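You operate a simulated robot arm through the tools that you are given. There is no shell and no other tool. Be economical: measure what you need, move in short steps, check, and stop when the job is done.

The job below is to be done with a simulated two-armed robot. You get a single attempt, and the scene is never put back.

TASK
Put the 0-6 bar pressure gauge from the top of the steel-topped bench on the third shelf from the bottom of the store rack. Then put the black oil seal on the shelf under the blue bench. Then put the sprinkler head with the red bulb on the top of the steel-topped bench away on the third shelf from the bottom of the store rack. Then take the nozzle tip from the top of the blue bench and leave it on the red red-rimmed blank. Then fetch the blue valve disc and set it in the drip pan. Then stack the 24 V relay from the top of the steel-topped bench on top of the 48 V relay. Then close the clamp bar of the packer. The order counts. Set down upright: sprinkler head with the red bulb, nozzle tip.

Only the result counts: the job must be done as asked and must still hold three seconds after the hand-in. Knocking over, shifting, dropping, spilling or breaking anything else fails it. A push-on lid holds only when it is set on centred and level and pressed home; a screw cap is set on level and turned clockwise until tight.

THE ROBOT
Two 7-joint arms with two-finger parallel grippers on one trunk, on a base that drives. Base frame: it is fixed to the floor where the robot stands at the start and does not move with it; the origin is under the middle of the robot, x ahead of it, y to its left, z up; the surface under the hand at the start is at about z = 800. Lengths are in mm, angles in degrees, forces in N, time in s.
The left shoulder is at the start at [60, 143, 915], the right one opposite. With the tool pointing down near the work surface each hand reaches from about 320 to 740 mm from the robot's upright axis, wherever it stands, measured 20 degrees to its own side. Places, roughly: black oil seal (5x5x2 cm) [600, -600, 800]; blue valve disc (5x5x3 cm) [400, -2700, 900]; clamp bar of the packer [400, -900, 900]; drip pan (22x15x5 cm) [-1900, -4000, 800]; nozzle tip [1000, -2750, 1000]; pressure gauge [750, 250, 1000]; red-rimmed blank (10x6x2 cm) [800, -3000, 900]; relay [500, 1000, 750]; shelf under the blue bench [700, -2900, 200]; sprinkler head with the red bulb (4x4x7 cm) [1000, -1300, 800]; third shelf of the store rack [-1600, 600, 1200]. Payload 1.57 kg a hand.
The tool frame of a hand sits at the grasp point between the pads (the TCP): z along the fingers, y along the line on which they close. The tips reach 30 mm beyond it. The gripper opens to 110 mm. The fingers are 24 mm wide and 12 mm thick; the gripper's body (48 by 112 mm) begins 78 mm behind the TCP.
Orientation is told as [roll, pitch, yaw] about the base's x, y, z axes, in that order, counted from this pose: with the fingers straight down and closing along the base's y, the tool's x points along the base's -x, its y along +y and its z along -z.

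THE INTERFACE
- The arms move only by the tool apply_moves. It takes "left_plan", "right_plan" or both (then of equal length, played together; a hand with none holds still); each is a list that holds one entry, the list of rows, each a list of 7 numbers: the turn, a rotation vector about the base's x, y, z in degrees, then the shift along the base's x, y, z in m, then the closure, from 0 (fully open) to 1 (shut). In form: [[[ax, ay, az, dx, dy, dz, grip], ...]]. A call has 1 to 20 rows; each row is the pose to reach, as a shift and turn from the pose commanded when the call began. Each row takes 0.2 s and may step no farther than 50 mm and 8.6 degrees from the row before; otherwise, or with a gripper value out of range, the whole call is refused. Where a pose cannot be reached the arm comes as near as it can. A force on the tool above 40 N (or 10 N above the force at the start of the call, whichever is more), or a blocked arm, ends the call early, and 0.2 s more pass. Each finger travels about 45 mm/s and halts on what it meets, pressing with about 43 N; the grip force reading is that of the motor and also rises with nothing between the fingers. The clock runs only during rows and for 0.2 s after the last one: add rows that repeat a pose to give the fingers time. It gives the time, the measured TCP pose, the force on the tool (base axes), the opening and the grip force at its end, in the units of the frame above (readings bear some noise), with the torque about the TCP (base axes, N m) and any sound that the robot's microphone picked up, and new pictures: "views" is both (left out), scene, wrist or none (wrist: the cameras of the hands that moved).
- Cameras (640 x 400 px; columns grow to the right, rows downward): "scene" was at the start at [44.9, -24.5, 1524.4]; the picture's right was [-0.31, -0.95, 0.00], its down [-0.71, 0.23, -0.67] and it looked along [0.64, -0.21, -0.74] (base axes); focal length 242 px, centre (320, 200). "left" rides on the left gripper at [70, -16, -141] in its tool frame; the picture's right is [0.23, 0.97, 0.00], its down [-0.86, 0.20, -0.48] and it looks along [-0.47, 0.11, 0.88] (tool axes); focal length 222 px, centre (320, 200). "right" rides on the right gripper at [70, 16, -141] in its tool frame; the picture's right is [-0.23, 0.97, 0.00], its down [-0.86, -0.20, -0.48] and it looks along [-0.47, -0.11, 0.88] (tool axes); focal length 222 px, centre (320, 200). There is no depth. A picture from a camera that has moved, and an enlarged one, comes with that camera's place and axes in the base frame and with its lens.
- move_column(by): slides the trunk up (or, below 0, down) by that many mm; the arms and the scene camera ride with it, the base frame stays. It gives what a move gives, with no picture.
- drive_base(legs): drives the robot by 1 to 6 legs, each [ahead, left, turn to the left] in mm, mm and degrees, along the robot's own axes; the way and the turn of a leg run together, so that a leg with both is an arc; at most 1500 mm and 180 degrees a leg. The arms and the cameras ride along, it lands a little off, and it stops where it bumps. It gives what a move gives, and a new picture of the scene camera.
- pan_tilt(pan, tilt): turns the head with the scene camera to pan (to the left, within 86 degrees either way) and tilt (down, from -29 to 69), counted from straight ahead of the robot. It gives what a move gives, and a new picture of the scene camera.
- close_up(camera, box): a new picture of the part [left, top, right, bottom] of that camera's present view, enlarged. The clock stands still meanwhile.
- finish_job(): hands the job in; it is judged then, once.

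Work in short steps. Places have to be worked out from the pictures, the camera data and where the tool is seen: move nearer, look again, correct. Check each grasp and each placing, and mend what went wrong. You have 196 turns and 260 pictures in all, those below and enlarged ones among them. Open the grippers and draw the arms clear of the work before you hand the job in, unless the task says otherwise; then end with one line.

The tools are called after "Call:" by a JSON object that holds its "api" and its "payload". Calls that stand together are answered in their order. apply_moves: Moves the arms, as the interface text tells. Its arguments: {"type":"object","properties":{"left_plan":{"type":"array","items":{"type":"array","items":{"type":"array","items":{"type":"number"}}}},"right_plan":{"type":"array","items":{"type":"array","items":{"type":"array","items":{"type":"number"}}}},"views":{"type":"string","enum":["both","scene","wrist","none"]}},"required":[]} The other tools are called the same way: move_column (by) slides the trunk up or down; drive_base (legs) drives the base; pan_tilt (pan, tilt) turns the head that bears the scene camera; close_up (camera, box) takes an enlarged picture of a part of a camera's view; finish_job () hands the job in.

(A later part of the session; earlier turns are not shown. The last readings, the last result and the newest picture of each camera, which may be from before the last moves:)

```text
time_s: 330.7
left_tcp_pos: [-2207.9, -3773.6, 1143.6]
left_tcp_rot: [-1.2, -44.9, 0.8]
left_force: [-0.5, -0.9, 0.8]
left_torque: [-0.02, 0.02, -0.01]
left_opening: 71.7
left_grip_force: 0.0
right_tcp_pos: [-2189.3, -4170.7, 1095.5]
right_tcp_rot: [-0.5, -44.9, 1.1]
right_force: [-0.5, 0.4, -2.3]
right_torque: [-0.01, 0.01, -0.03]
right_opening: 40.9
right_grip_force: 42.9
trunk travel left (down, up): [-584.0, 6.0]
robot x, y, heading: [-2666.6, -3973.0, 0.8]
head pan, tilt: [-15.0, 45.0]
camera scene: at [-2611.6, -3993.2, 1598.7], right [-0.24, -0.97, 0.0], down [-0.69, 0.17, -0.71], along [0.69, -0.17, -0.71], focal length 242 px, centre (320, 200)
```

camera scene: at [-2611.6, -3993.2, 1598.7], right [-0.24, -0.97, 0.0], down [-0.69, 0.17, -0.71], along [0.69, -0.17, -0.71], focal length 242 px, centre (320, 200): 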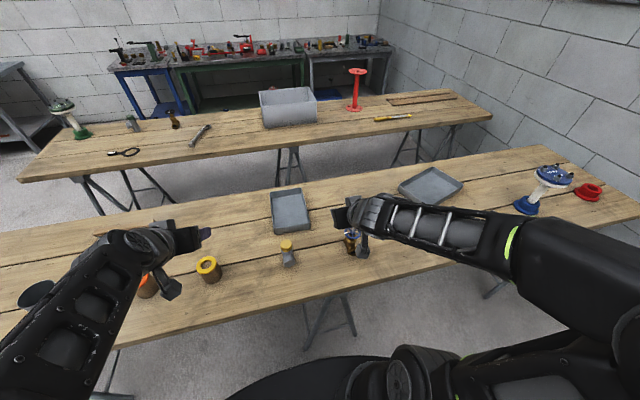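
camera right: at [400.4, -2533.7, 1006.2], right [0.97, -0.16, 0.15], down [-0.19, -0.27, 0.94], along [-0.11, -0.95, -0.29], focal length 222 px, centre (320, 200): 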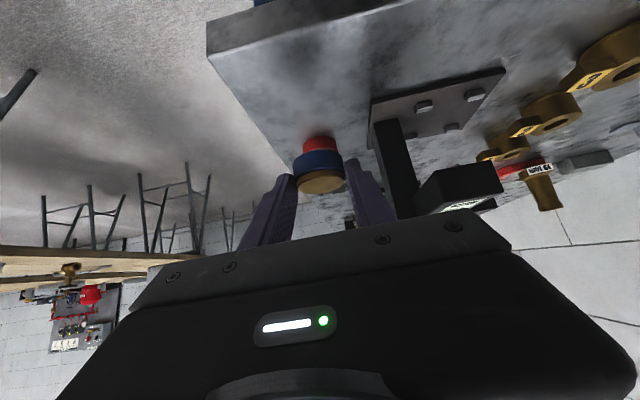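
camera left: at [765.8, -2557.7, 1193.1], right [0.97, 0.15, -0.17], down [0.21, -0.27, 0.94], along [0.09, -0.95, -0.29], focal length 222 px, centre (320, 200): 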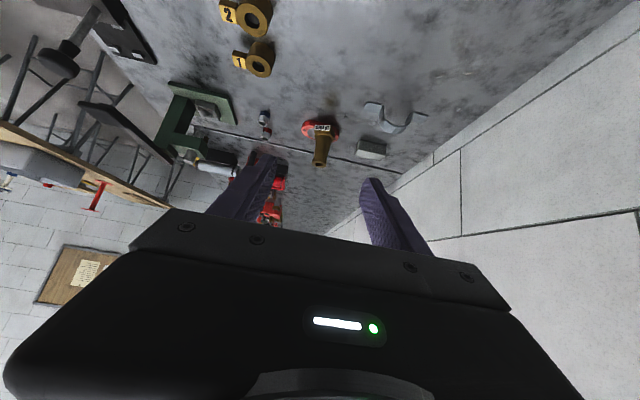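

The drip pan is the near grey pan, centre about [-1851, -4045]. I align: 85 mm ahead, 120 mm left.

Call:
{"api": "drive_base", "payload": {"legs": [[85, 120, -0.8]]}}

Call:
{"api": "close_up", "payload": {"camera": "scene", "box": [200, 120, 440, 280]}}

Call:
{"api": "close_up", "payload": {"camera": "right", "box": [0, 0, 640, 400]}}

```text
time_s: 332.1
left_tcp_pos: [-2121.0, -3659.0, 1142.6]
left_tcp_rot: [-1.4, -44.9, -0.1]
left_force: [0.5, 0.2, -0.2]
left_torque: [-0.02, 0.01, -0.02]
left_opening: 71.5
left_grip_force: 0.0
right_tcp_pos: [-2106.8, -4054.5, 1093.6]
right_tcp_rot: [-0.8, -44.8, 0.3]
right_force: [0.1, 0.1, -1.9]
right_torque: [-0.04, 0.04, -0.02]
right_opening: 40.9
right_grip_force: 42.9
trunk travel left (down, up): [-584.0, 6.0]
robot x, y, heading: [-2575.0, -3854.4, -0.1]
head pan, tilt: [-15.0, 45.0]
camera scene: at [-2527.6, -3872.1, 1598.6], right [-0.26, -0.97, 0.0], down [-0.68, 0.18, -0.71], along [0.68, -0.18, -0.71], focal length 242 px, centre (320, 200)
```

scene: 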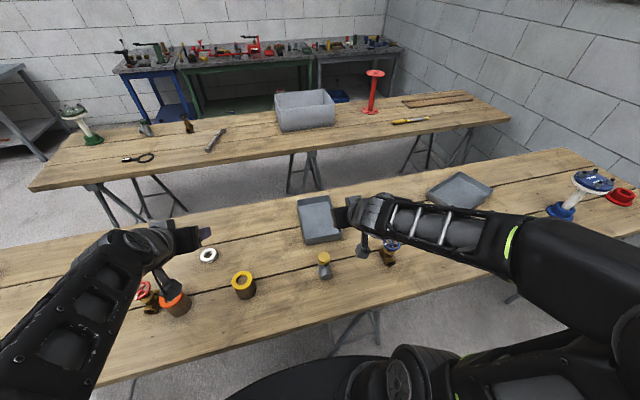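

```text
2.50 times, centred on (320, 200) of scene
camera zoom: at [-2527.6, -3872.1, 1598.6], right [-0.26, -0.97, 0.0], down [-0.68, 0.18, -0.71], along [0.68, -0.18, -0.71], focal length 605 px, centre (320, 200)
```

zoom: 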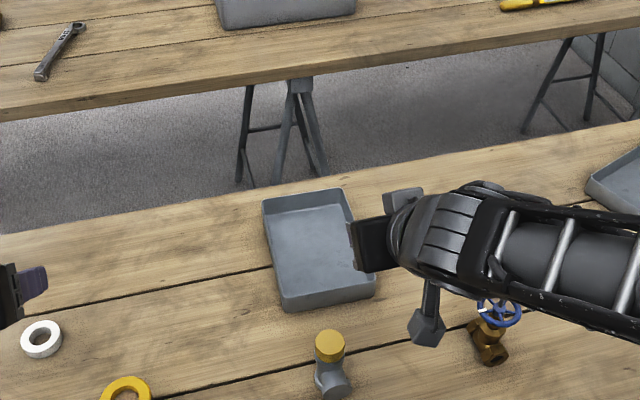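

```text
1.00 times, centred on (320, 200) of right (not enlarged: the box is as wide or as high as the picture)
camera zoom: at [-2256.1, -4039.2, 1147.2], right [0.17, 0.97, 0.15], down [0.27, -0.19, 0.94], along [0.95, -0.12, -0.29], focal length 222 px, centre (320, 200)
```

zoom: 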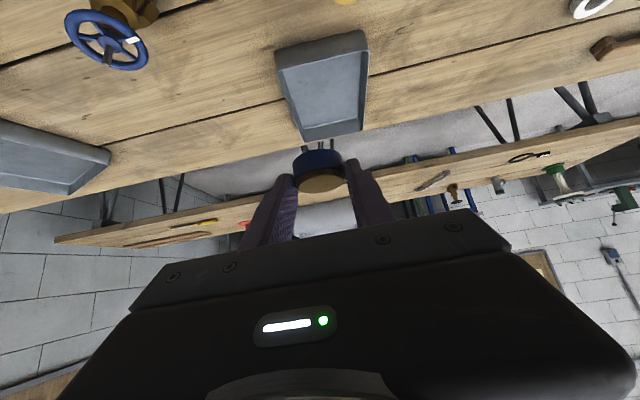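

Pan centre ≈ [-1863, -4041]. I move the disc over it at a safe height.

Call:
{"api": "apply_moves", "payload": {"right_plan": [[[0, 0, 0, 0.04, 0.003, -0.01, 0.78], [0, 0, 0, 0.08, 0.006, -0.03, 0.78], [0, 0, 0, 0.12, 0.009, -0.05, 0.78], [0, 0, 0, 0.16, 0.012, -0.075, 0.78], [0, 0, 0, 0.195, 0.014, -0.105, 0.78], [0, 0, 0, 0.205, 0.014, -0.15, 0.78], [0, 0, 0, 0.205, 0.014, -0.19, 0.78]]], "views": "both"}}

```text
time_s: 333.7
left_tcp_pos: [-2120.8, -3660.5, 1143.8]
left_tcp_rot: [-1.3, -45.0, -0.1]
left_force: [0.1, 0.1, -0.2]
left_torque: [-0.05, 0.01, 0.0]
left_opening: 71.5
left_grip_force: 0.0
right_tcp_pos: [-1901.9, -4042.5, 904.3]
right_tcp_rot: [-0.6, -44.8, 0.2]
right_force: [0.0, -0.1, -1.9]
right_torque: [0.03, 0.05, -0.02]
right_opening: 40.5
right_grip_force: 42.8
trunk travel left (down, up): [-584.0, 6.0]
robot x, y, heading: [-2577.2, -3852.4, -0.2]
head pan, tilt: [-15.0, 45.0]
camera scene: at [-2527.9, -3874.2, 1598.7], right [-0.26, -0.97, 0.0], down [-0.68, 0.18, -0.71], along [0.68, -0.18, -0.71], focal length 242 px, centre (320, 200)
camera right: at [-2051.3, -4025.9, 956.6], right [0.16, 0.97, 0.15], down [0.27, -0.19, 0.94], along [0.95, -0.11, -0.29], focal length 222 px, centre (320, 200)
```

scene: 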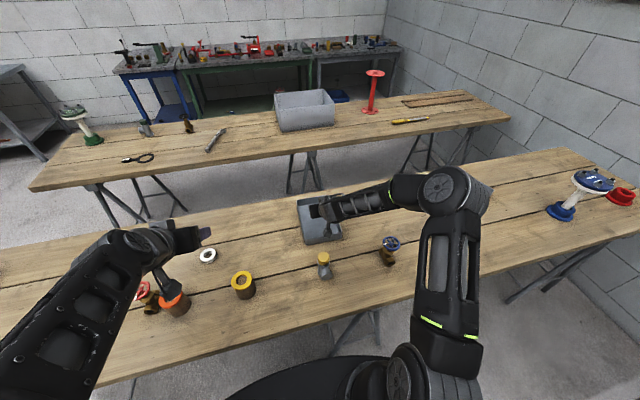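
right: 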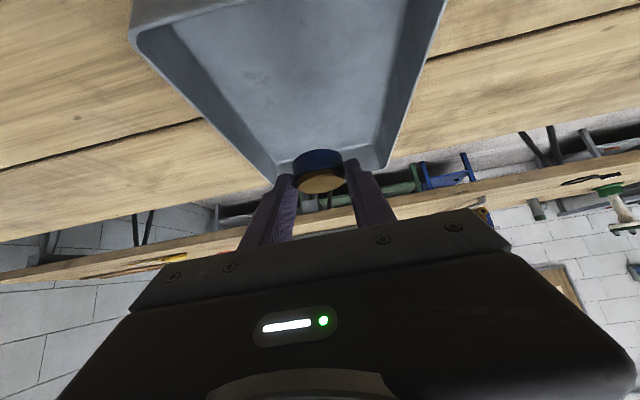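

Well over the pan. Lower into it, to z≈815.

Call:
{"api": "apply_moves", "payload": {"right_plan": [[[0, 0, 0, 0, 0, -0.025, 0.78], [0, 0, 0, 0, 0, -0.05, 0.78], [0, 0, 0, 0, 0, -0.07, 0.78], [0, 0, 0, 0, 0, -0.085, 0.78]]], "views": "wrist"}}

```text
time_s: 334.8
left_tcp_pos: [-2123.3, -3660.8, 1143.6]
left_tcp_rot: [-1.3, -45.0, 0.1]
left_force: [0.6, -1.2, 0.1]
left_torque: [-0.01, 0.04, 0.0]
left_opening: 71.7
left_grip_force: 0.1
right_tcp_pos: [-1895.4, -4041.7, 834.3]
right_tcp_rot: [-0.8, -46.3, 0.3]
right_force: [-0.5, 1.8, 16.8]
right_torque: [0.47, -0.23, 0.11]
right_opening: 41.1
right_grip_force: 42.9
trunk travel left (down, up): [-584.0, 6.0]
robot x, y, heading: [-2574.8, -3853.8, 0.0]
head pan, tilt: [-15.0, 45.0]
stopped in row 4 (right hand): the force on the tool passed its limit at 72 N (the readings are from after the stop); the commanded pose is now the measured one
camera right: at [-2046.0, -4025.1, 881.8], right [0.16, 0.97, 0.16], down [0.24, -0.19, 0.95], along [0.96, -0.11, -0.27], focal length 222 px, centre (320, 200)
```

right: 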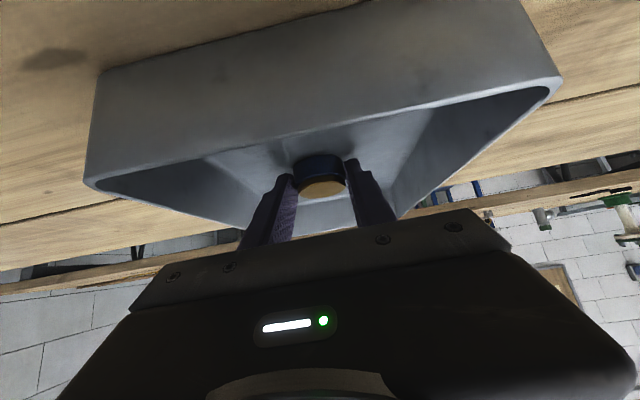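

The disc touches the pan floor (z≈834). I relieve, open, and rise straight up.

Call:
{"api": "apply_moves", "payload": {"right_plan": [[[0, 0, 0, 0, 0, 0.001, 0.78], [0, 0, 0, 0, 0, 0.001, 0.65], [0, 0, 0, 0, 0, 0.001, 0.5], [0, 0, 0, 0, 0, 0.001, 0.4], [0, 0, 0, -0.005, 0, 0.03, 0.4], [0, 0, 0, -0.02, 0, 0.07, 0.4], [0, 0, 0, -0.04, 0, 0.11, 0.4], [0, 0, 0, -0.07, 0, 0.15, 0.4]]], "views": "both"}}

```text
time_s: 336.6
left_tcp_pos: [-2123.7, -3659.9, 1142.4]
left_tcp_rot: [-1.3, -45.2, -0.1]
left_force: [-1.0, -0.1, 0.2]
left_torque: [0.0, -0.03, -0.03]
left_opening: 71.7
left_grip_force: 0.0
right_tcp_pos: [-1969.0, -4041.7, 979.1]
right_tcp_rot: [-0.7, -45.9, 0.3]
right_force: [0.0, 0.8, 0.0]
right_torque: [0.02, -0.02, 0.0]
right_opening: 65.9
right_grip_force: 0.1
trunk travel left (down, up): [-584.0, 6.0]
robot x, y, heading: [-2576.3, -3853.5, 0.0]
head pan, tilt: [-15.0, 45.0]
camera scene: at [-2530.7, -3873.0, 1598.6], right [-0.26, -0.97, 0.0], down [-0.68, 0.18, -0.71], along [0.68, -0.18, -0.71], focal length 242 px, centre (320, 200)
camera right: at [-2119.6, -4025.4, 1028.2], right [0.16, 0.97, 0.15], down [0.25, -0.19, 0.95], along [0.95, -0.12, -0.28], focal length 222 px, centre (320, 200)
```

scene: 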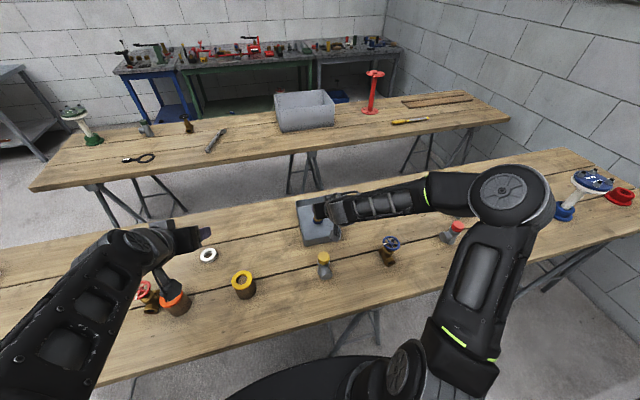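
right: 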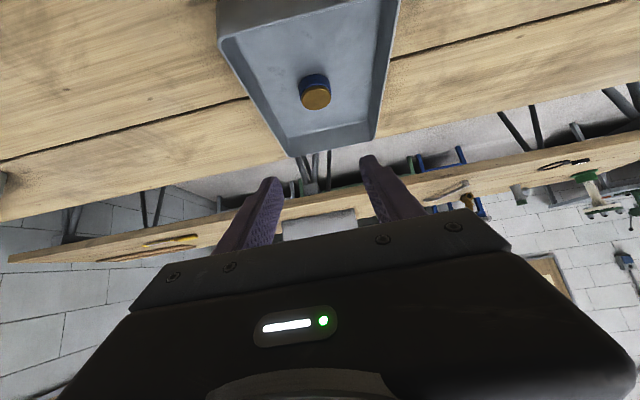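

The disc lies in the pan. I retract the right hand and leave the corridor for the steel bench's left end.

Call:
{"api": "apply_moves", "payload": {"right_plan": [[[0, 0, 0, -0.04, 0, 0.03, 0.4], [0, 0, 0, -0.08, 0, 0.06, 0.4], [0, 0, 0, -0.12, 0, 0.09, 0.4], [0, 0, 0, -0.15, 0, 0.12, 0.4]]], "views": "none"}}

Call:
{"api": "drive_base", "payload": {"legs": [[-220, 0, 0], [0, 0, 90], [900, 0, 0], [900, 0, 0]]}}

Call:
{"api": "drive_base", "payload": {"legs": [[0, -1200, 0], [0, -1200, 0], [1400, 0, 0], [1400, 0, 0], [0, 0, -90]]}}

Call:
{"api": "pan_tilt", "payload": {"pan": 10, "tilt": 40}}

```text
time_s: 337.6
left_tcp_pos: [-2123.1, -3661.1, 1143.7]
left_tcp_rot: [-1.3, -45.1, -0.1]
left_force: [-0.4, 0.9, -0.1]
left_torque: [-0.02, -0.01, -0.02]
left_opening: 71.4
left_grip_force: 0.1
right_tcp_pos: [-2119.6, -4041.5, 1099.7]
right_tcp_rot: [-0.8, -45.9, 0.4]
right_force: [-0.1, 0.4, -0.3]
right_torque: [0.01, -0.01, 0.04]
right_opening: 65.7
right_grip_force: 0.1
trunk travel left (down, up): [-584.0, 6.0]
robot x, y, heading: [-2574.2, -3851.9, 0.1]
head pan, tilt: [-15.0, 45.0]
```

```text
time_s: 351.7
left_tcp_pos: [-3003.6, -1608.0, 1142.8]
left_tcp_rot: [-1.3, -44.9, 90.8]
left_force: [-0.1, -0.1, -0.9]
left_torque: [0.02, -0.03, 0.01]
left_opening: 71.4
left_grip_force: 0.1
right_tcp_pos: [-2620.5, -1599.8, 1097.3]
right_tcp_rot: [-0.8, -45.7, 91.1]
right_force: [-0.2, 0.0, -0.4]
right_torque: [0.0, 0.04, 0.0]
right_opening: 66.1
right_grip_force: 0.1
trunk travel left (down, up): [-584.0, 6.0]
robot x, y, heading: [-2804.1, -2063.7, 90.8]
head pan, tilt: [-15.0, 45.0]
camera scene: at [-2785.5, -2012.4, 1598.6], right [0.97, -0.25, 0.0], down [-0.17, -0.69, -0.71], along [0.17, 0.69, -0.71], focal length 242 px, centre (320, 200)
```

scene: 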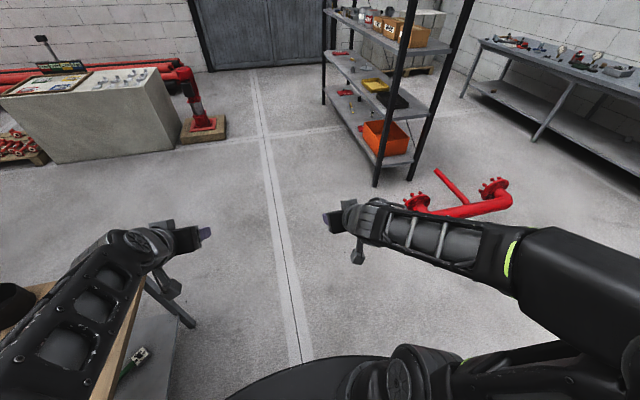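

```text
time_s: 380.3
left_tcp_pos: [-47.4, 973.4, 1142.5]
left_tcp_rot: [-1.3, -44.9, 1.7]
left_force: [0.4, -0.1, -0.2]
left_torque: [0.01, 0.0, 0.01]
left_opening: 71.4
left_grip_force: 0.0
right_tcp_pos: [-31.3, 591.4, 1098.2]
right_tcp_rot: [-0.7, -45.9, 2.1]
right_force: [0.2, -1.1, -0.2]
right_torque: [-0.02, -0.01, -0.02]
right_opening: 66.1
right_grip_force: 0.0
trunk travel left (down, up): [-584.0, 6.0]
robot x, y, heading: [-494.1, 766.4, 1.6]
head pan, tilt: [-15.0, 45.0]
camera scene: at [-447.9, 747.0, 1598.7], right [-0.23, -0.97, 0.0], down [-0.69, 0.16, -0.71], along [0.69, -0.16, -0.71], focal length 242 px, centre (320, 200)
```

scene: 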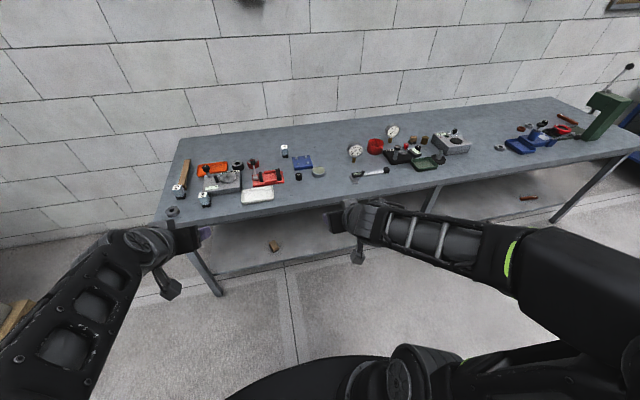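

```text
time_s: 381.2
left_tcp_pos: [-47.6, 972.4, 1142.8]
left_tcp_rot: [-1.3, -45.0, 1.7]
left_force: [0.0, -0.4, 0.1]
left_torque: [-0.01, -0.04, 0.01]
left_opening: 71.2
left_grip_force: 0.1
right_tcp_pos: [-31.0, 592.3, 1098.5]
right_tcp_rot: [-0.8, -46.0, 2.1]
right_force: [0.4, 0.3, 0.5]
right_torque: [-0.02, -0.04, 0.0]
right_opening: 65.8
right_grip_force: 0.1
trunk travel left (down, up): [-584.0, 6.0]
robot x, y, heading: [-499.1, 768.0, 1.6]
head pan, tilt: [10.0, 40.0]
camera scene: at [-443.8, 783.0, 1605.9], right [0.2, -0.98, 0.0], down [-0.63, -0.13, -0.77], along [0.75, 0.16, -0.64], focal length 242 px, centre (320, 200)
```

scene: 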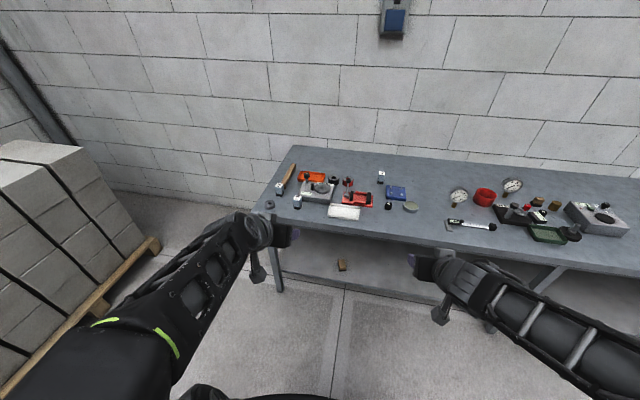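

Call:
{"api": "close_up", "payload": {"camera": "scene", "box": [250, 160, 350, 220]}}

Call:
{"api": "close_up", "payload": {"camera": "scene", "box": [340, 160, 420, 220]}}

```text
6.40 times, centred on (300, 190) of scene
camera zoom: at [-443.8, 783.0, 1605.9], right [0.2, -0.98, 0.0], down [-0.63, -0.13, -0.77], along [0.75, 0.16, -0.64], focal length 1549 px, centre (448, 264)
```

zoom: 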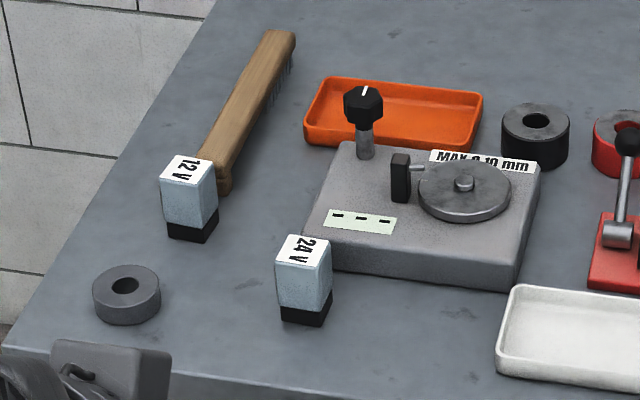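

```text
6.67 times, centred on (380, 190) of scene
camera zoom: at [-443.8, 783.0, 1605.9], right [0.2, -0.98, 0.0], down [-0.63, -0.13, -0.77], along [0.75, 0.16, -0.64], focal length 1614 px, centre (-80, 267)
```

zoom: 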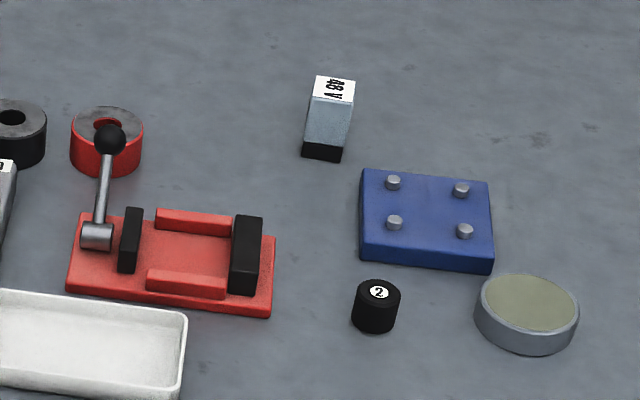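

12 V, 24 V and 48 V relays found: 24 V at about [420, 1081], 48 V at about [714, 680], both ~60 mm tall and aligned with the axes. I drive to the 24 V one and turn the left hand vertical.

Call:
{"api": "drive_base", "payload": {"legs": [[440, 150, -1.6]]}}

Call:
{"api": "apply_moves", "payload": {"left_plan": [[[0, 7.5, 0, 0, 0, 0, 0.35], [0, 15, 0, 0, 0, 0, 0.35], [0, 22.5, 0, 0, 0, 0, 0.35], [0, 30, 0, 0, 0, 0, 0.35], [0, 37.5, 0, 0, 0, 0, 0.35], [0, 45, 0, 0, 0, 0, 0.35]]], "views": "both"}}

```text
time_s: 383.9
left_tcp_pos: [394.3, 1120.0, 1143.2]
left_tcp_rot: [-1.3, -45.0, 0.2]
left_force: [0.2, -0.1, 1.5]
left_torque: [-0.01, 0.03, 0.02]
left_opening: 71.3
left_grip_force: 0.1
right_tcp_pos: [402.1, 737.9, 1098.1]
right_tcp_rot: [-0.8, -45.8, 0.5]
right_force: [-0.2, -1.2, 0.5]
right_torque: [-0.01, 0.0, 0.01]
right_opening: 66.2
right_grip_force: 0.1
trunk travel left (down, up): [-584.0, 6.0]
robot x, y, heading: [-60.6, 928.4, 0.2]
head pan, tilt: [10.0, 40.0]
camera scene: at [-5.7, 940.8, 1605.9], right [0.18, -0.98, 0.0], down [-0.63, -0.11, -0.77], along [0.75, 0.14, -0.64], focal length 242 px, centre (320, 200)
```

scene: 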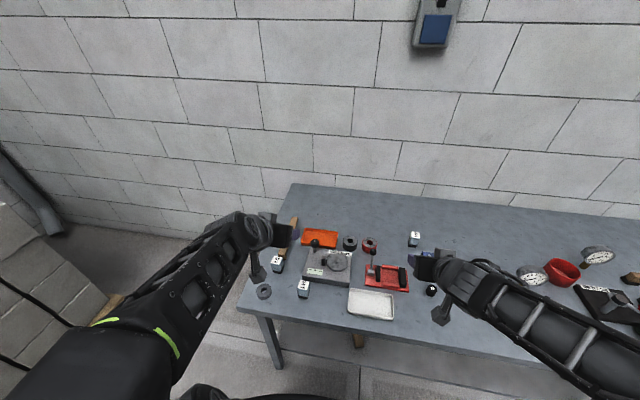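

```text
time_s: 385.3
left_tcp_pos: [396.0, 1119.9, 1141.8]
left_tcp_rot: [-1.1, 0.2, 0.1]
left_force: [-0.4, 0.8, 0.0]
left_torque: [0.0, 0.01, 0.0]
left_opening: 71.4
left_grip_force: 0.1
right_tcp_pos: [402.4, 737.3, 1097.5]
right_tcp_rot: [-0.8, -45.7, 0.4]
right_force: [-0.8, 0.5, 0.7]
right_torque: [0.02, 0.01, -0.01]
right_opening: 66.0
right_grip_force: 0.1
trunk travel left (down, up): [-584.0, 6.0]
robot x, y, heading: [-62.3, 925.3, 0.3]
head pan, tilt: [10.0, 40.0]
camera scene: at [-5.6, 940.8, 1605.9], right [0.18, -0.98, 0.0], down [-0.63, -0.11, -0.77], along [0.75, 0.14, -0.64], focal length 242 px, centre (320, 200)
camera left: at [325.1, 1106.6, 1283.6], right [-0.23, 0.97, -0.02], down [0.86, 0.21, 0.47], along [0.46, 0.09, -0.88], focal length 222 px, centre (320, 200)
```

scene: 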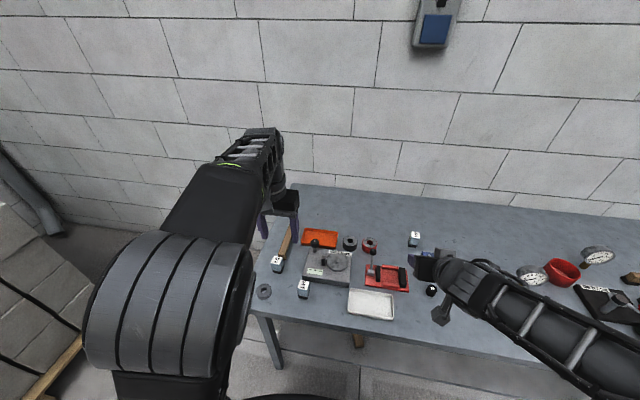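
left: 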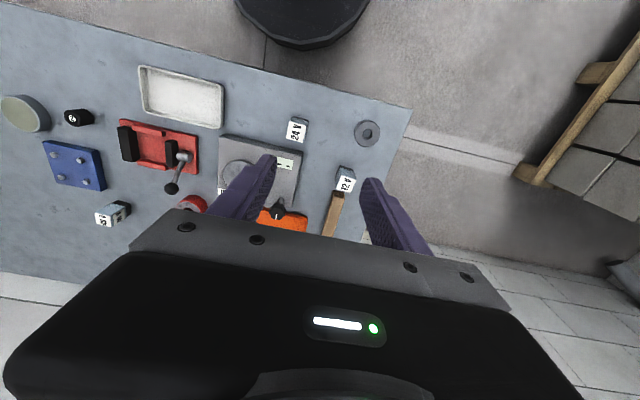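

24 V relay top at about [416, 1076, 860]. I move above it, at z≈940.

Call:
{"api": "apply_moves", "payload": {"left_plan": [[[0, 0, 0, 0.005, -0.01, -0.04, 0.35], [0, 0, 0, 0.01, -0.02, -0.08, 0.35], [0, 0, 0, 0.015, -0.03, -0.12, 0.35], [0, 0, 0, 0.021, -0.043, -0.16, 0.35], [0, 0, 0, 0.021, -0.043, -0.2, 0.35]]], "views": "wrist"}}

Call:
{"api": "close_up", "payload": {"camera": "left", "box": [220, 60, 420, 200]}}

```text
time_s: 386.5
left_tcp_pos: [416.7, 1076.9, 940.7]
left_tcp_rot: [-1.1, 0.1, 0.2]
left_force: [-0.1, -0.3, 0.3]
left_torque: [-0.01, 0.0, 0.01]
left_opening: 71.7
left_grip_force: 0.1
right_tcp_pos: [400.6, 738.6, 1097.2]
right_tcp_rot: [-0.9, -45.8, 0.4]
right_force: [0.0, -0.4, 0.4]
right_torque: [0.04, 0.0, 0.0]
right_opening: 66.1
right_grip_force: 0.1
trunk travel left (down, up): [-584.0, 6.0]
robot x, y, heading: [-59.1, 925.7, 0.4]
head pan, tilt: [10.0, 40.0]
camera left: at [346.2, 1063.0, 1082.5], right [-0.23, 0.97, -0.02], down [0.85, 0.21, 0.47], along [0.47, 0.09, -0.88], focal length 222 px, centre (320, 200)
```

left: 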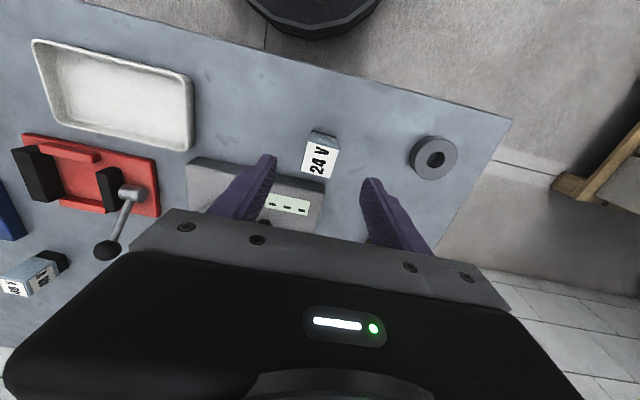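

```text
2.86 times, centred on (320, 130) of left
camera zoom: at [346.2, 1063.0, 1082.5], right [-0.23, 0.97, -0.02], down [0.85, 0.21, 0.47], along [0.47, 0.09, -0.88], focal length 635 px, centre (320, 400)
```

zoom: 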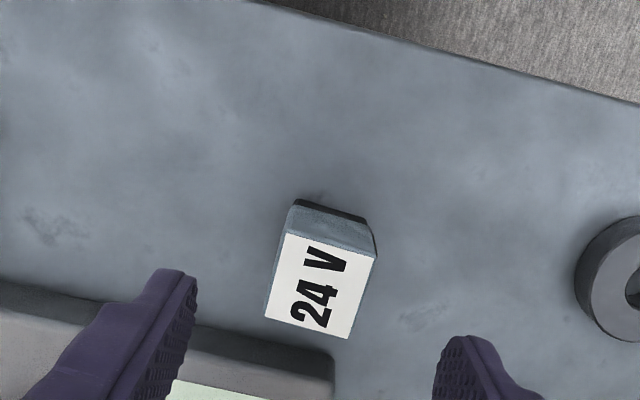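

Relay is axis-aligned, centre [420, 1075]. I descend (also correcting the 1° roll) and grip it.

Call:
{"api": "apply_moves", "payload": {"left_plan": [[[0.5, 0, 0, 0.002, -0.001, -0.03, 0.35], [1.1, 0, 0, 0.003, -0.002, -0.06, 0.35], [1.1, 0, 0, 0.003, -0.002, -0.085, 0.35], [1.1, 0, 0, 0.003, -0.002, -0.101, 0.35], [1.1, 0, 0, 0.003, -0.002, -0.101, 0.5], [1.1, 0, 0, 0.003, -0.002, -0.101, 0.65], [1.1, 0, 0, 0.003, -0.002, -0.101, 0.8], [1.1, 0, 0, 0.003, -0.002, -0.101, 0.85], [1.1, 0, 0, 0.003, -0.002, -0.101, 0.85]]], "views": "wrist"}}

```text
time_s: 388.5
left_tcp_pos: [418.4, 1073.9, 841.8]
left_tcp_rot: [-0.1, 0.0, 0.2]
left_force: [-0.2, -0.8, 0.5]
left_torque: [0.0, 0.03, 0.0]
left_opening: 34.7
left_grip_force: 37.7
right_tcp_pos: [400.9, 737.3, 1098.6]
right_tcp_rot: [-0.7, -46.0, 0.5]
right_force: [-0.5, -0.3, -0.2]
right_torque: [-0.01, -0.01, 0.02]
right_opening: 66.1
right_grip_force: 0.0
trunk travel left (down, up): [-584.0, 6.0]
robot x, y, heading: [-58.7, 924.9, 0.2]
head pan, tilt: [10.0, 40.0]
camera left: at [348.4, 1058.3, 982.6], right [-0.23, 0.97, 0.0], down [0.85, 0.2, 0.48], along [0.47, 0.11, -0.88], focal length 222 px, centre (320, 200)
```

left: 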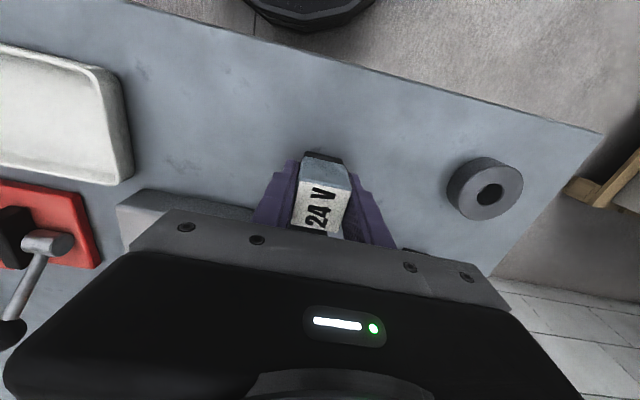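

Gripped (34.7 mm). Lift 200 mm.

Call:
{"api": "apply_moves", "payload": {"left_plan": [[[0, 0, 0, 0, 0, 0.04, 0.88], [0, 0, 0, 0, 0, 0.085, 0.88], [0, 0, 0, 0, 0, 0.13, 0.88], [0, 0, 0, 0, 0, 0.17, 0.88], [0, 0, 0, 0, 0, 0.2, 0.88]]], "views": "none"}}

```text
time_s: 389.7
left_tcp_pos: [418.7, 1075.3, 1042.0]
left_tcp_rot: [0.0, 0.0, 0.0]
left_force: [0.6, 0.2, -0.7]
left_torque: [-0.01, -0.03, -0.01]
left_opening: 34.6
left_grip_force: 42.2
right_tcp_pos: [399.8, 738.3, 1099.6]
right_tcp_rot: [-0.8, -45.9, 0.5]
right_force: [-0.8, 0.7, -0.3]
right_torque: [-0.01, -0.03, -0.03]
right_opening: 66.5
right_grip_force: 0.1
trunk travel left (down, up): [-584.0, 6.0]
robot x, y, heading: [-62.4, 923.4, 0.1]
head pan, tilt: [10.0, 40.0]
```

Call:
{"api": "drive_base", "payload": {"legs": [[115, -360, 0]]}}

Call:
{"api": "close_up", "payload": {"camera": "left", "box": [0, 0, 640, 400]}}

```text
time_s: 392.1
left_tcp_pos: [533.0, 711.4, 1041.3]
left_tcp_rot: [0.0, 0.1, 0.0]
left_force: [-0.3, -0.3, -1.2]
left_torque: [0.05, -0.01, 0.0]
left_opening: 34.4
left_grip_force: 42.0
right_tcp_pos: [515.4, 374.5, 1098.1]
right_tcp_rot: [-0.7, -45.8, 0.4]
right_force: [-0.4, -0.9, 0.0]
right_torque: [0.03, 0.02, 0.0]
right_opening: 66.1
right_grip_force: 0.2
trunk travel left (down, up): [-584.0, 6.0]
robot x, y, heading: [49.5, 563.3, -0.1]
head pan, tilt: [10.0, 40.0]
camera scene: at [108.4, 578.9, 1605.9], right [0.18, -0.98, 0.0], down [-0.63, -0.11, -0.77], along [0.75, 0.13, -0.64], focal length 242 px, centre (320, 200)
```

scene: 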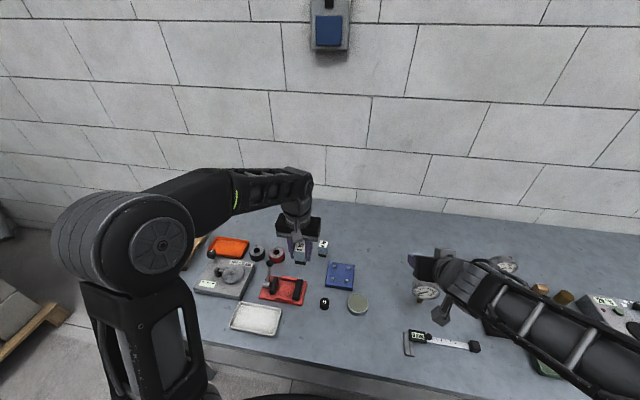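

```text
1.00 times, centred on (320, 200) of left (not enlarged: the box is as wide or as high as the picture)
camera zoom: at [462.9, 695.8, 1182.5], right [-0.23, 0.97, 0.0], down [0.86, 0.2, 0.48], along [0.47, 0.11, -0.88], focal length 222 px, centre (320, 200)
```

zoom: 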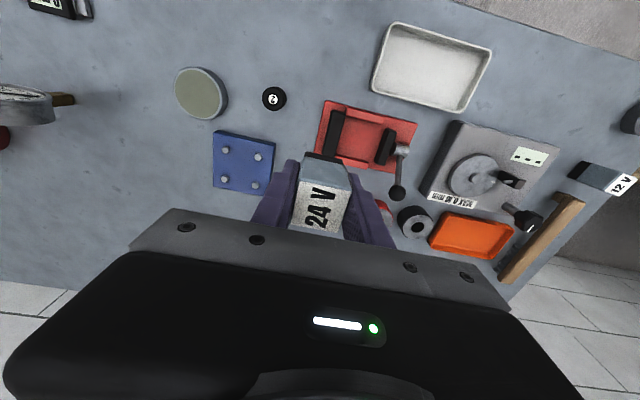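

Call:
{"api": "close_up", "payload": {"camera": "scene", "box": [283, 210, 363, 270]}}

```text
6.67 times, centred on (323, 240) of scene
camera zoom: at [108.4, 578.9, 1605.9], right [0.18, -0.98, 0.0], down [-0.63, -0.11, -0.77], along [0.75, 0.13, -0.64], focal length 1614 px, centre (300, -67)
```

zoom: 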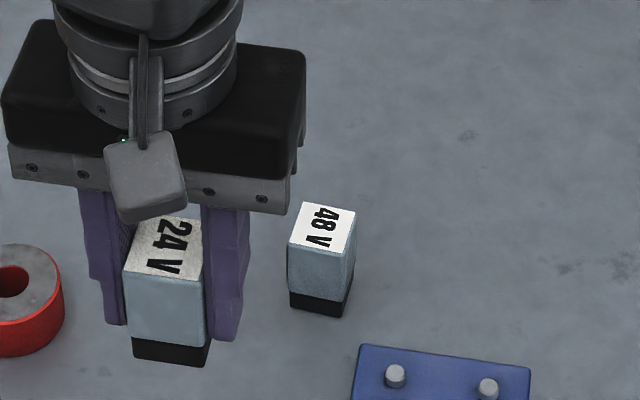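

The 48 V relay is at about [718, 672], turned about -9°. I move the held relay above it with matching yaw, leaving a ~60 mm gap.

Call:
{"api": "apply_moves", "payload": {"left_plan": [[[0, 0, -2, 0.037, -0.008, 0, 0.88], [0, 0, -4, 0.074, -0.016, 0, 0.88], [0, 0, -6, 0.111, -0.024, -0.02, 0.88], [0, 0, -8, 0.148, -0.032, -0.05, 0.88], [0, 0, -9, 0.18, -0.04, -0.08, 0.88], [0, 0, -9, 0.18, -0.04, -0.08, 0.88]]], "views": "both"}}

Call:
{"api": "close_up", "payload": {"camera": "scene", "box": [283, 200, 363, 260]}}

Call:
{"api": "close_up", "payload": {"camera": "left", "box": [240, 80, 400, 240]}}

```text
time_s: 393.5
left_tcp_pos: [714.2, 672.4, 962.5]
left_tcp_rot: [-0.1, 0.0, -9.0]
left_force: [-0.1, -0.1, -1.6]
left_torque: [-0.01, 0.03, 0.02]
left_opening: 34.4
left_grip_force: 41.5
right_tcp_pos: [514.6, 376.5, 1098.6]
right_tcp_rot: [-0.8, -45.9, 0.4]
right_force: [-0.3, 0.3, -0.1]
right_torque: [0.02, -0.02, 0.02]
right_opening: 66.1
right_grip_force: 0.0
trunk travel left (down, up): [-584.0, 6.0]
robot x, y, heading: [51.0, 565.4, 0.1]
head pan, tilt: [10.0, 40.0]
camera scene: at [107.2, 580.0, 1606.0], right [0.18, -0.98, 0.0], down [-0.63, -0.11, -0.77], along [0.75, 0.13, -0.64], focal length 242 px, centre (320, 200)
camera left: at [641.5, 668.1, 1102.9], right [-0.07, 1.0, 0.0], down [0.88, 0.06, 0.48], along [0.48, 0.03, -0.88], focal length 222 px, centre (320, 200)
```

scene: 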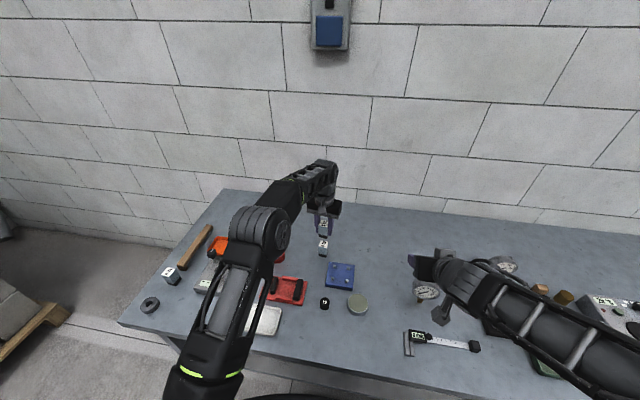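
left: 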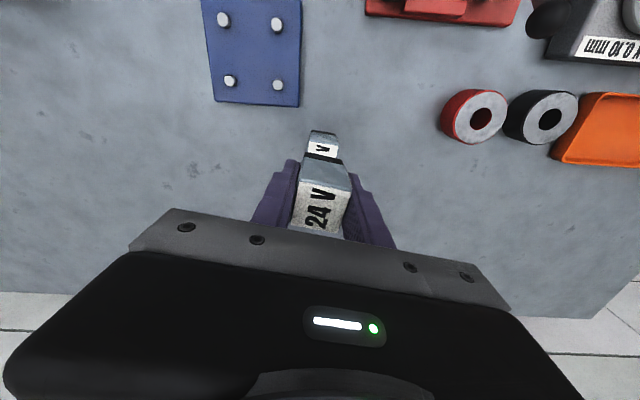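

```text
6.67 times, centred on (323, 230) of scene
camera zoom: at [107.2, 580.0, 1606.0], right [0.18, -0.98, 0.0], down [-0.63, -0.11, -0.77], along [0.75, 0.13, -0.64], focal length 1614 px, centre (300, 0)
```

zoom: 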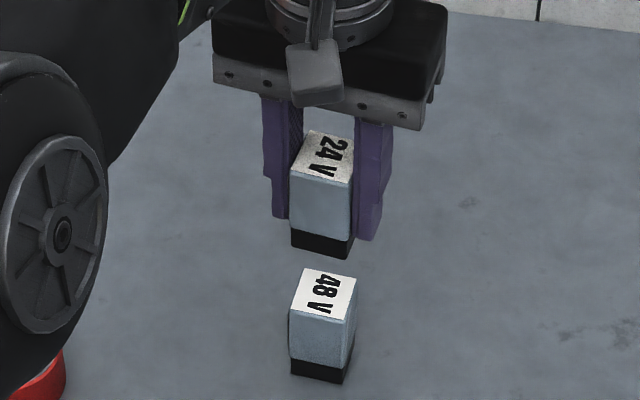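

```text
2.50 times, centred on (320, 160) of left
camera zoom: at [641.5, 668.1, 1102.9], right [-0.07, 1.0, 0.0], down [0.88, 0.06, 0.48], along [0.48, 0.03, -0.88], focal length 555 px, centre (320, 300)
```

zoom: 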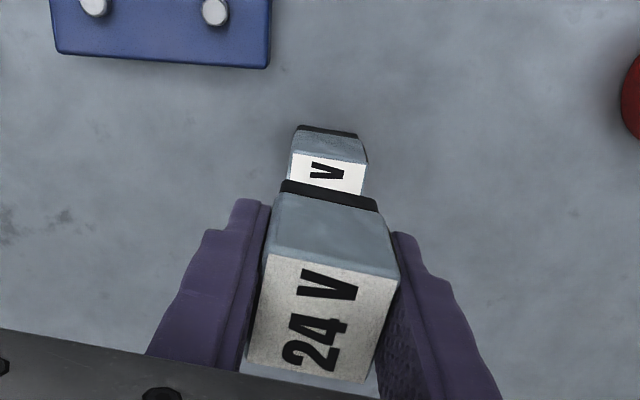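

Alignment is within 5 mm; I shift +5 mm in x and lower to about 10 mm above.

Call:
{"api": "apply_moves", "payload": {"left_plan": [[[0, 0, 0, 0.005, 0.0005, -0.015, 0.88], [0, 0, 0, 0.005, 0.0005, -0.03, 0.88], [0, 0, 0, 0.005, 0.0005, -0.045, 0.88], [0, 0, 0, 0.005, 0.0005, -0.05, 0.88]]], "views": "wrist"}}

Call:
{"api": "close_up", "payload": {"camera": "scene", "box": [283, 200, 363, 260]}}

Call:
{"api": "close_up", "payload": {"camera": "left", "box": [260, 110, 380, 210]}}

```text
time_s: 394.5
left_tcp_pos: [718.6, 671.6, 912.0]
left_tcp_rot: [-0.2, 0.0, -9.1]
left_force: [0.5, 0.6, -0.7]
left_torque: [0.01, 0.02, -0.01]
left_opening: 34.4
left_grip_force: 41.4
right_tcp_pos: [515.4, 376.4, 1098.0]
right_tcp_rot: [-0.8, -45.9, 0.5]
right_force: [0.0, 0.9, -0.6]
right_torque: [0.0, 0.02, -0.01]
right_opening: 66.3
right_grip_force: 0.0
trunk travel left (down, up): [-584.0, 6.0]
robot x, y, heading: [50.8, 564.1, 0.4]
head pan, tilt: [10.0, 40.0]
camera left: at [646.3, 667.7, 1052.4], right [-0.07, 1.0, 0.0], down [0.88, 0.06, 0.48], along [0.48, 0.03, -0.88], focal length 222 px, centre (320, 200)
```

left: 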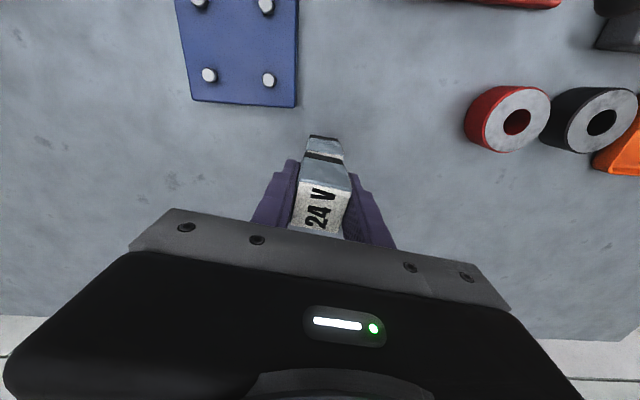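

```text
6.67 times, centred on (323, 230) of scene
camera zoom: at [108.2, 579.9, 1605.9], right [0.18, -0.98, 0.0], down [-0.63, -0.11, -0.77], along [0.75, 0.13, -0.64], focal length 1614 px, centre (300, 0)
```

zoom: 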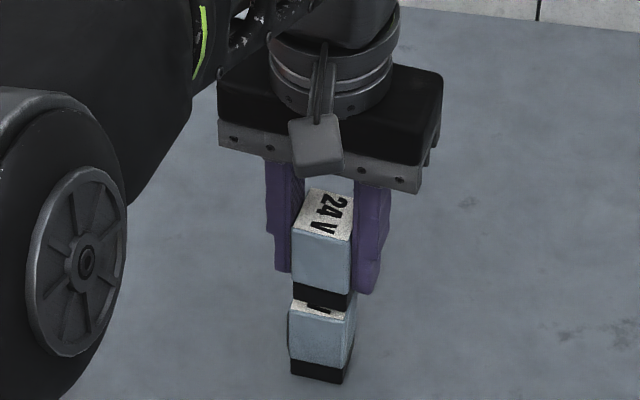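

```text
4.00 times, centred on (320, 160) of left
camera zoom: at [646.3, 667.7, 1052.4], right [-0.07, 1.0, 0.0], down [0.88, 0.06, 0.48], along [0.48, 0.03, -0.88], focal length 888 px, centre (320, 360)
```

zoom: 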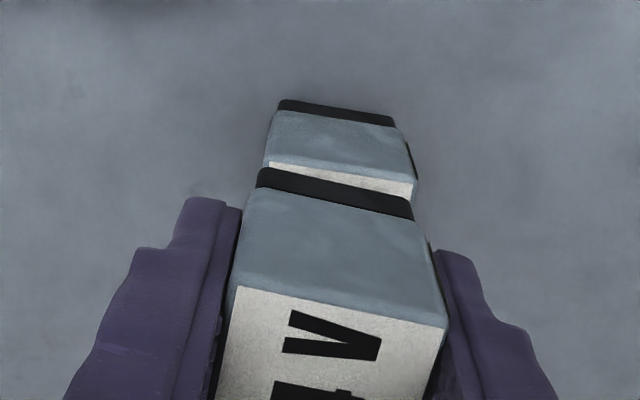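

Correct by -3 mm x, +1 mm y and +3.5° yaw, then lower gently to contact.

Call:
{"api": "apply_moves", "payload": {"left_plan": [[[0, 0, 3.5, -0.003, 0.001, 0, 0.88], [0, 0, 3.5, -0.003, 0.001, -0.004, 0.88], [0, 0, 3.5, -0.003, 0.001, -0.006, 0.88], [0, 0, 3.5, -0.003, 0.001, -0.008, 0.88]]], "views": "wrist"}}

Call:
{"api": "close_up", "payload": {"camera": "left", "box": [260, 110, 380, 210]}}

```text
time_s: 395.5
left_tcp_pos: [716.4, 673.5, 903.5]
left_tcp_rot: [-0.1, 0.0, -5.5]
left_force: [-0.3, -0.7, -0.7]
left_torque: [0.01, 0.02, 0.02]
left_opening: 34.2
left_grip_force: 41.5
right_tcp_pos: [514.1, 375.3, 1098.1]
right_tcp_rot: [-0.8, -45.9, 0.4]
right_force: [0.5, 1.0, -0.3]
right_torque: [-0.01, 0.02, -0.01]
right_opening: 65.9
right_grip_force: 0.1
trunk travel left (down, up): [-584.0, 6.0]
robot x, y, heading: [58.2, 567.0, -0.1]
head pan, tilt: [10.0, 40.0]
camera left: at [643.7, 664.7, 1044.3], right [-0.13, 0.99, 0.0], down [0.87, 0.12, 0.48], along [0.47, 0.06, -0.88], focal length 222 px, centre (320, 200)
```

left: 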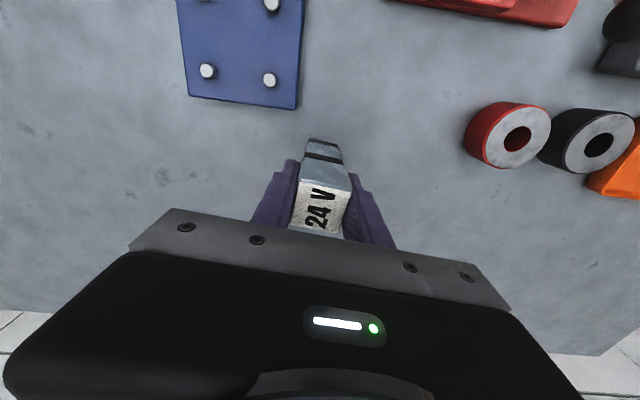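

```text
4.00 times, centred on (320, 160) of left
camera zoom: at [643.7, 664.7, 1044.3], right [-0.13, 0.99, 0.0], down [0.87, 0.12, 0.48], along [0.47, 0.06, -0.88], focal length 888 px, centre (320, 360)
```

zoom: 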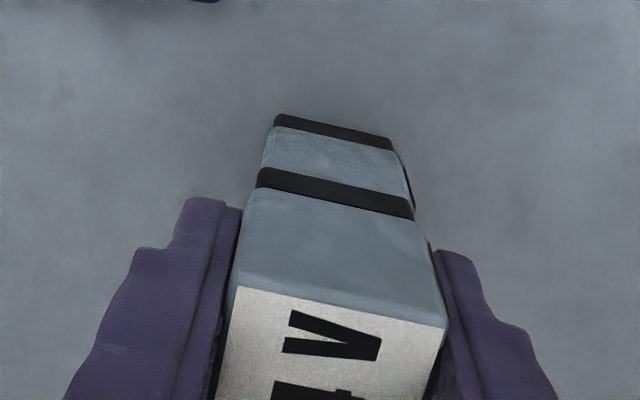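

Well aligned. Lower in 1 mm steps.

Call:
{"api": "apply_moves", "payload": {"left_plan": [[[0, 0, 0, 0, 0, -0.001, 0.88], [0, 0, 0, 0, 0, -0.002, 0.88], [0, 0, 0, 0, 0, -0.003, 0.88], [0, 0, 0, 0, 0, -0.004, 0.88]]], "views": "none"}}

```text
time_s: 396.5
left_tcp_pos: [715.2, 674.8, 903.3]
left_tcp_rot: [-0.1, -0.2, -5.5]
left_force: [-0.9, 1.9, 23.3]
left_torque: [0.14, 0.15, 0.01]
left_opening: 34.3
left_grip_force: 42.1
right_tcp_pos: [513.0, 376.5, 1098.9]
right_tcp_rot: [-0.8, -46.0, 0.4]
right_force: [0.0, -0.2, -0.4]
right_torque: [0.01, 0.04, -0.04]
right_opening: 66.0
right_grip_force: 0.0
trunk travel left (down, up): [-584.0, 6.0]
robot x, y, heading: [55.3, 565.9, 0.2]
head pan, tilt: [10.0, 40.0]
```

Contact (23 N). Relieve the load, open slowly, and rise straight up.

Call:
{"api": "apply_moves", "payload": {"left_plan": [[[0, 0, 0, 0, 0, 0.002, 0.88], [0, 0, 0, 0, 0, 0.0037, 0.88], [0, 0, 0, 0, 0, 0.0037, 0.75], [0, 0, 0, 0, 0, 0.0037, 0.65], [0, 0, 0, 0, 0, 0.0037, 0.5], [0, 0, 0, 0, 0, 0.0037, 0.4], [0, 0, 0, 0, 0, 0.02, 0.4], [0, 0, 0, 0, 0, 0.06, 0.4], [0, 0, 0, 0, 0, 0.1, 0.4], [0, 0, 0, 0, 0, 0.15, 0.4], [0, 0, 0, -0.02, 0, 0.19, 0.4]]], "views": "both"}}

Call:
{"api": "close_up", "payload": {"camera": "scene", "box": [283, 200, 363, 260]}}

```text
time_s: 398.9
left_tcp_pos: [714.5, 675.1, 1030.6]
left_tcp_rot: [-0.1, -0.2, -5.6]
left_force: [-0.2, 0.5, -0.8]
left_torque: [-0.01, 0.03, 0.01]
left_opening: 66.0
left_grip_force: 0.1
left hand out of reach, approached as far as the arm can: row 10, 11
right_tcp_pos: [515.9, 376.6, 1098.2]
right_tcp_rot: [-0.8, -46.0, 0.4]
right_force: [-0.2, -0.2, 0.5]
right_torque: [0.0, 0.01, 0.0]
right_opening: 65.9
right_grip_force: 0.0
trunk travel left (down, up): [-584.0, 6.0]
robot x, y, heading: [55.2, 571.6, 0.1]
head pan, tilt: [10.0, 40.0]
camera scene: at [108.3, 580.4, 1605.9], right [0.18, -0.98, 0.0], down [-0.63, -0.11, -0.77], along [0.75, 0.13, -0.64], focal length 242 px, centre (320, 200)
camera left: at [642.3, 666.2, 1170.7], right [-0.13, 0.99, 0.0], down [0.87, 0.12, 0.48], along [0.48, 0.06, -0.88], focal length 222 px, centre (320, 200)
```

scene: 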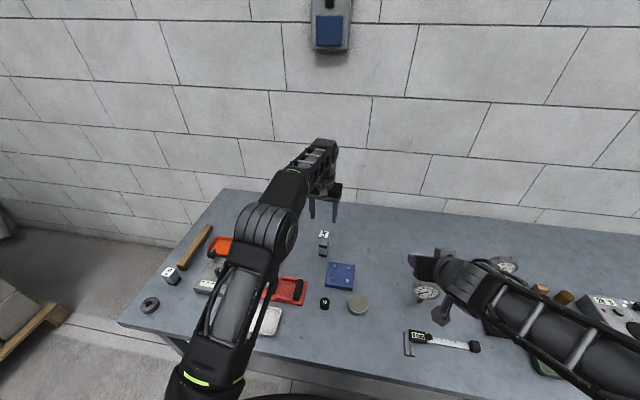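
left: 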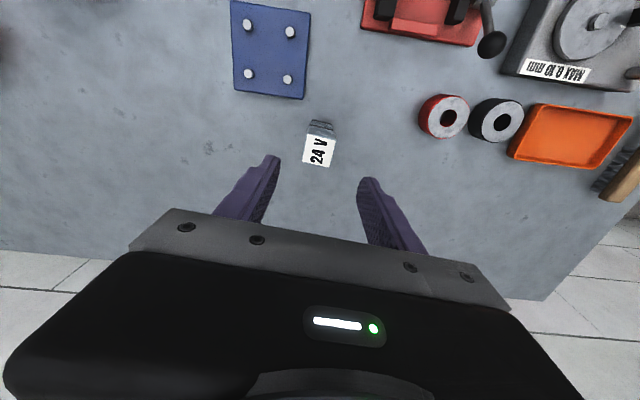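

```text
6.67 times, centred on (323, 230) of scene
camera zoom: at [108.3, 580.4, 1605.9], right [0.18, -0.98, 0.0], down [-0.63, -0.11, -0.77], along [0.75, 0.13, -0.64], focal length 1614 px, centre (300, 0)
```

zoom: 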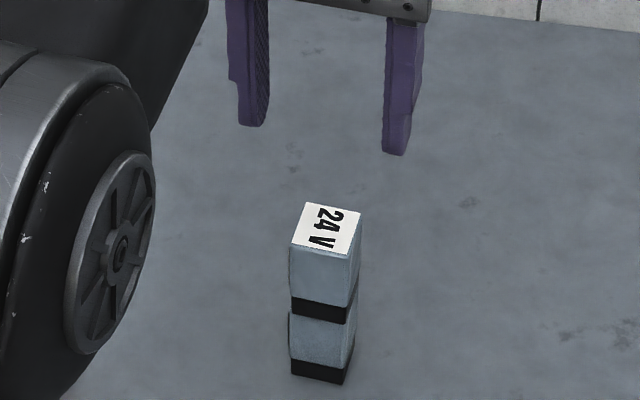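

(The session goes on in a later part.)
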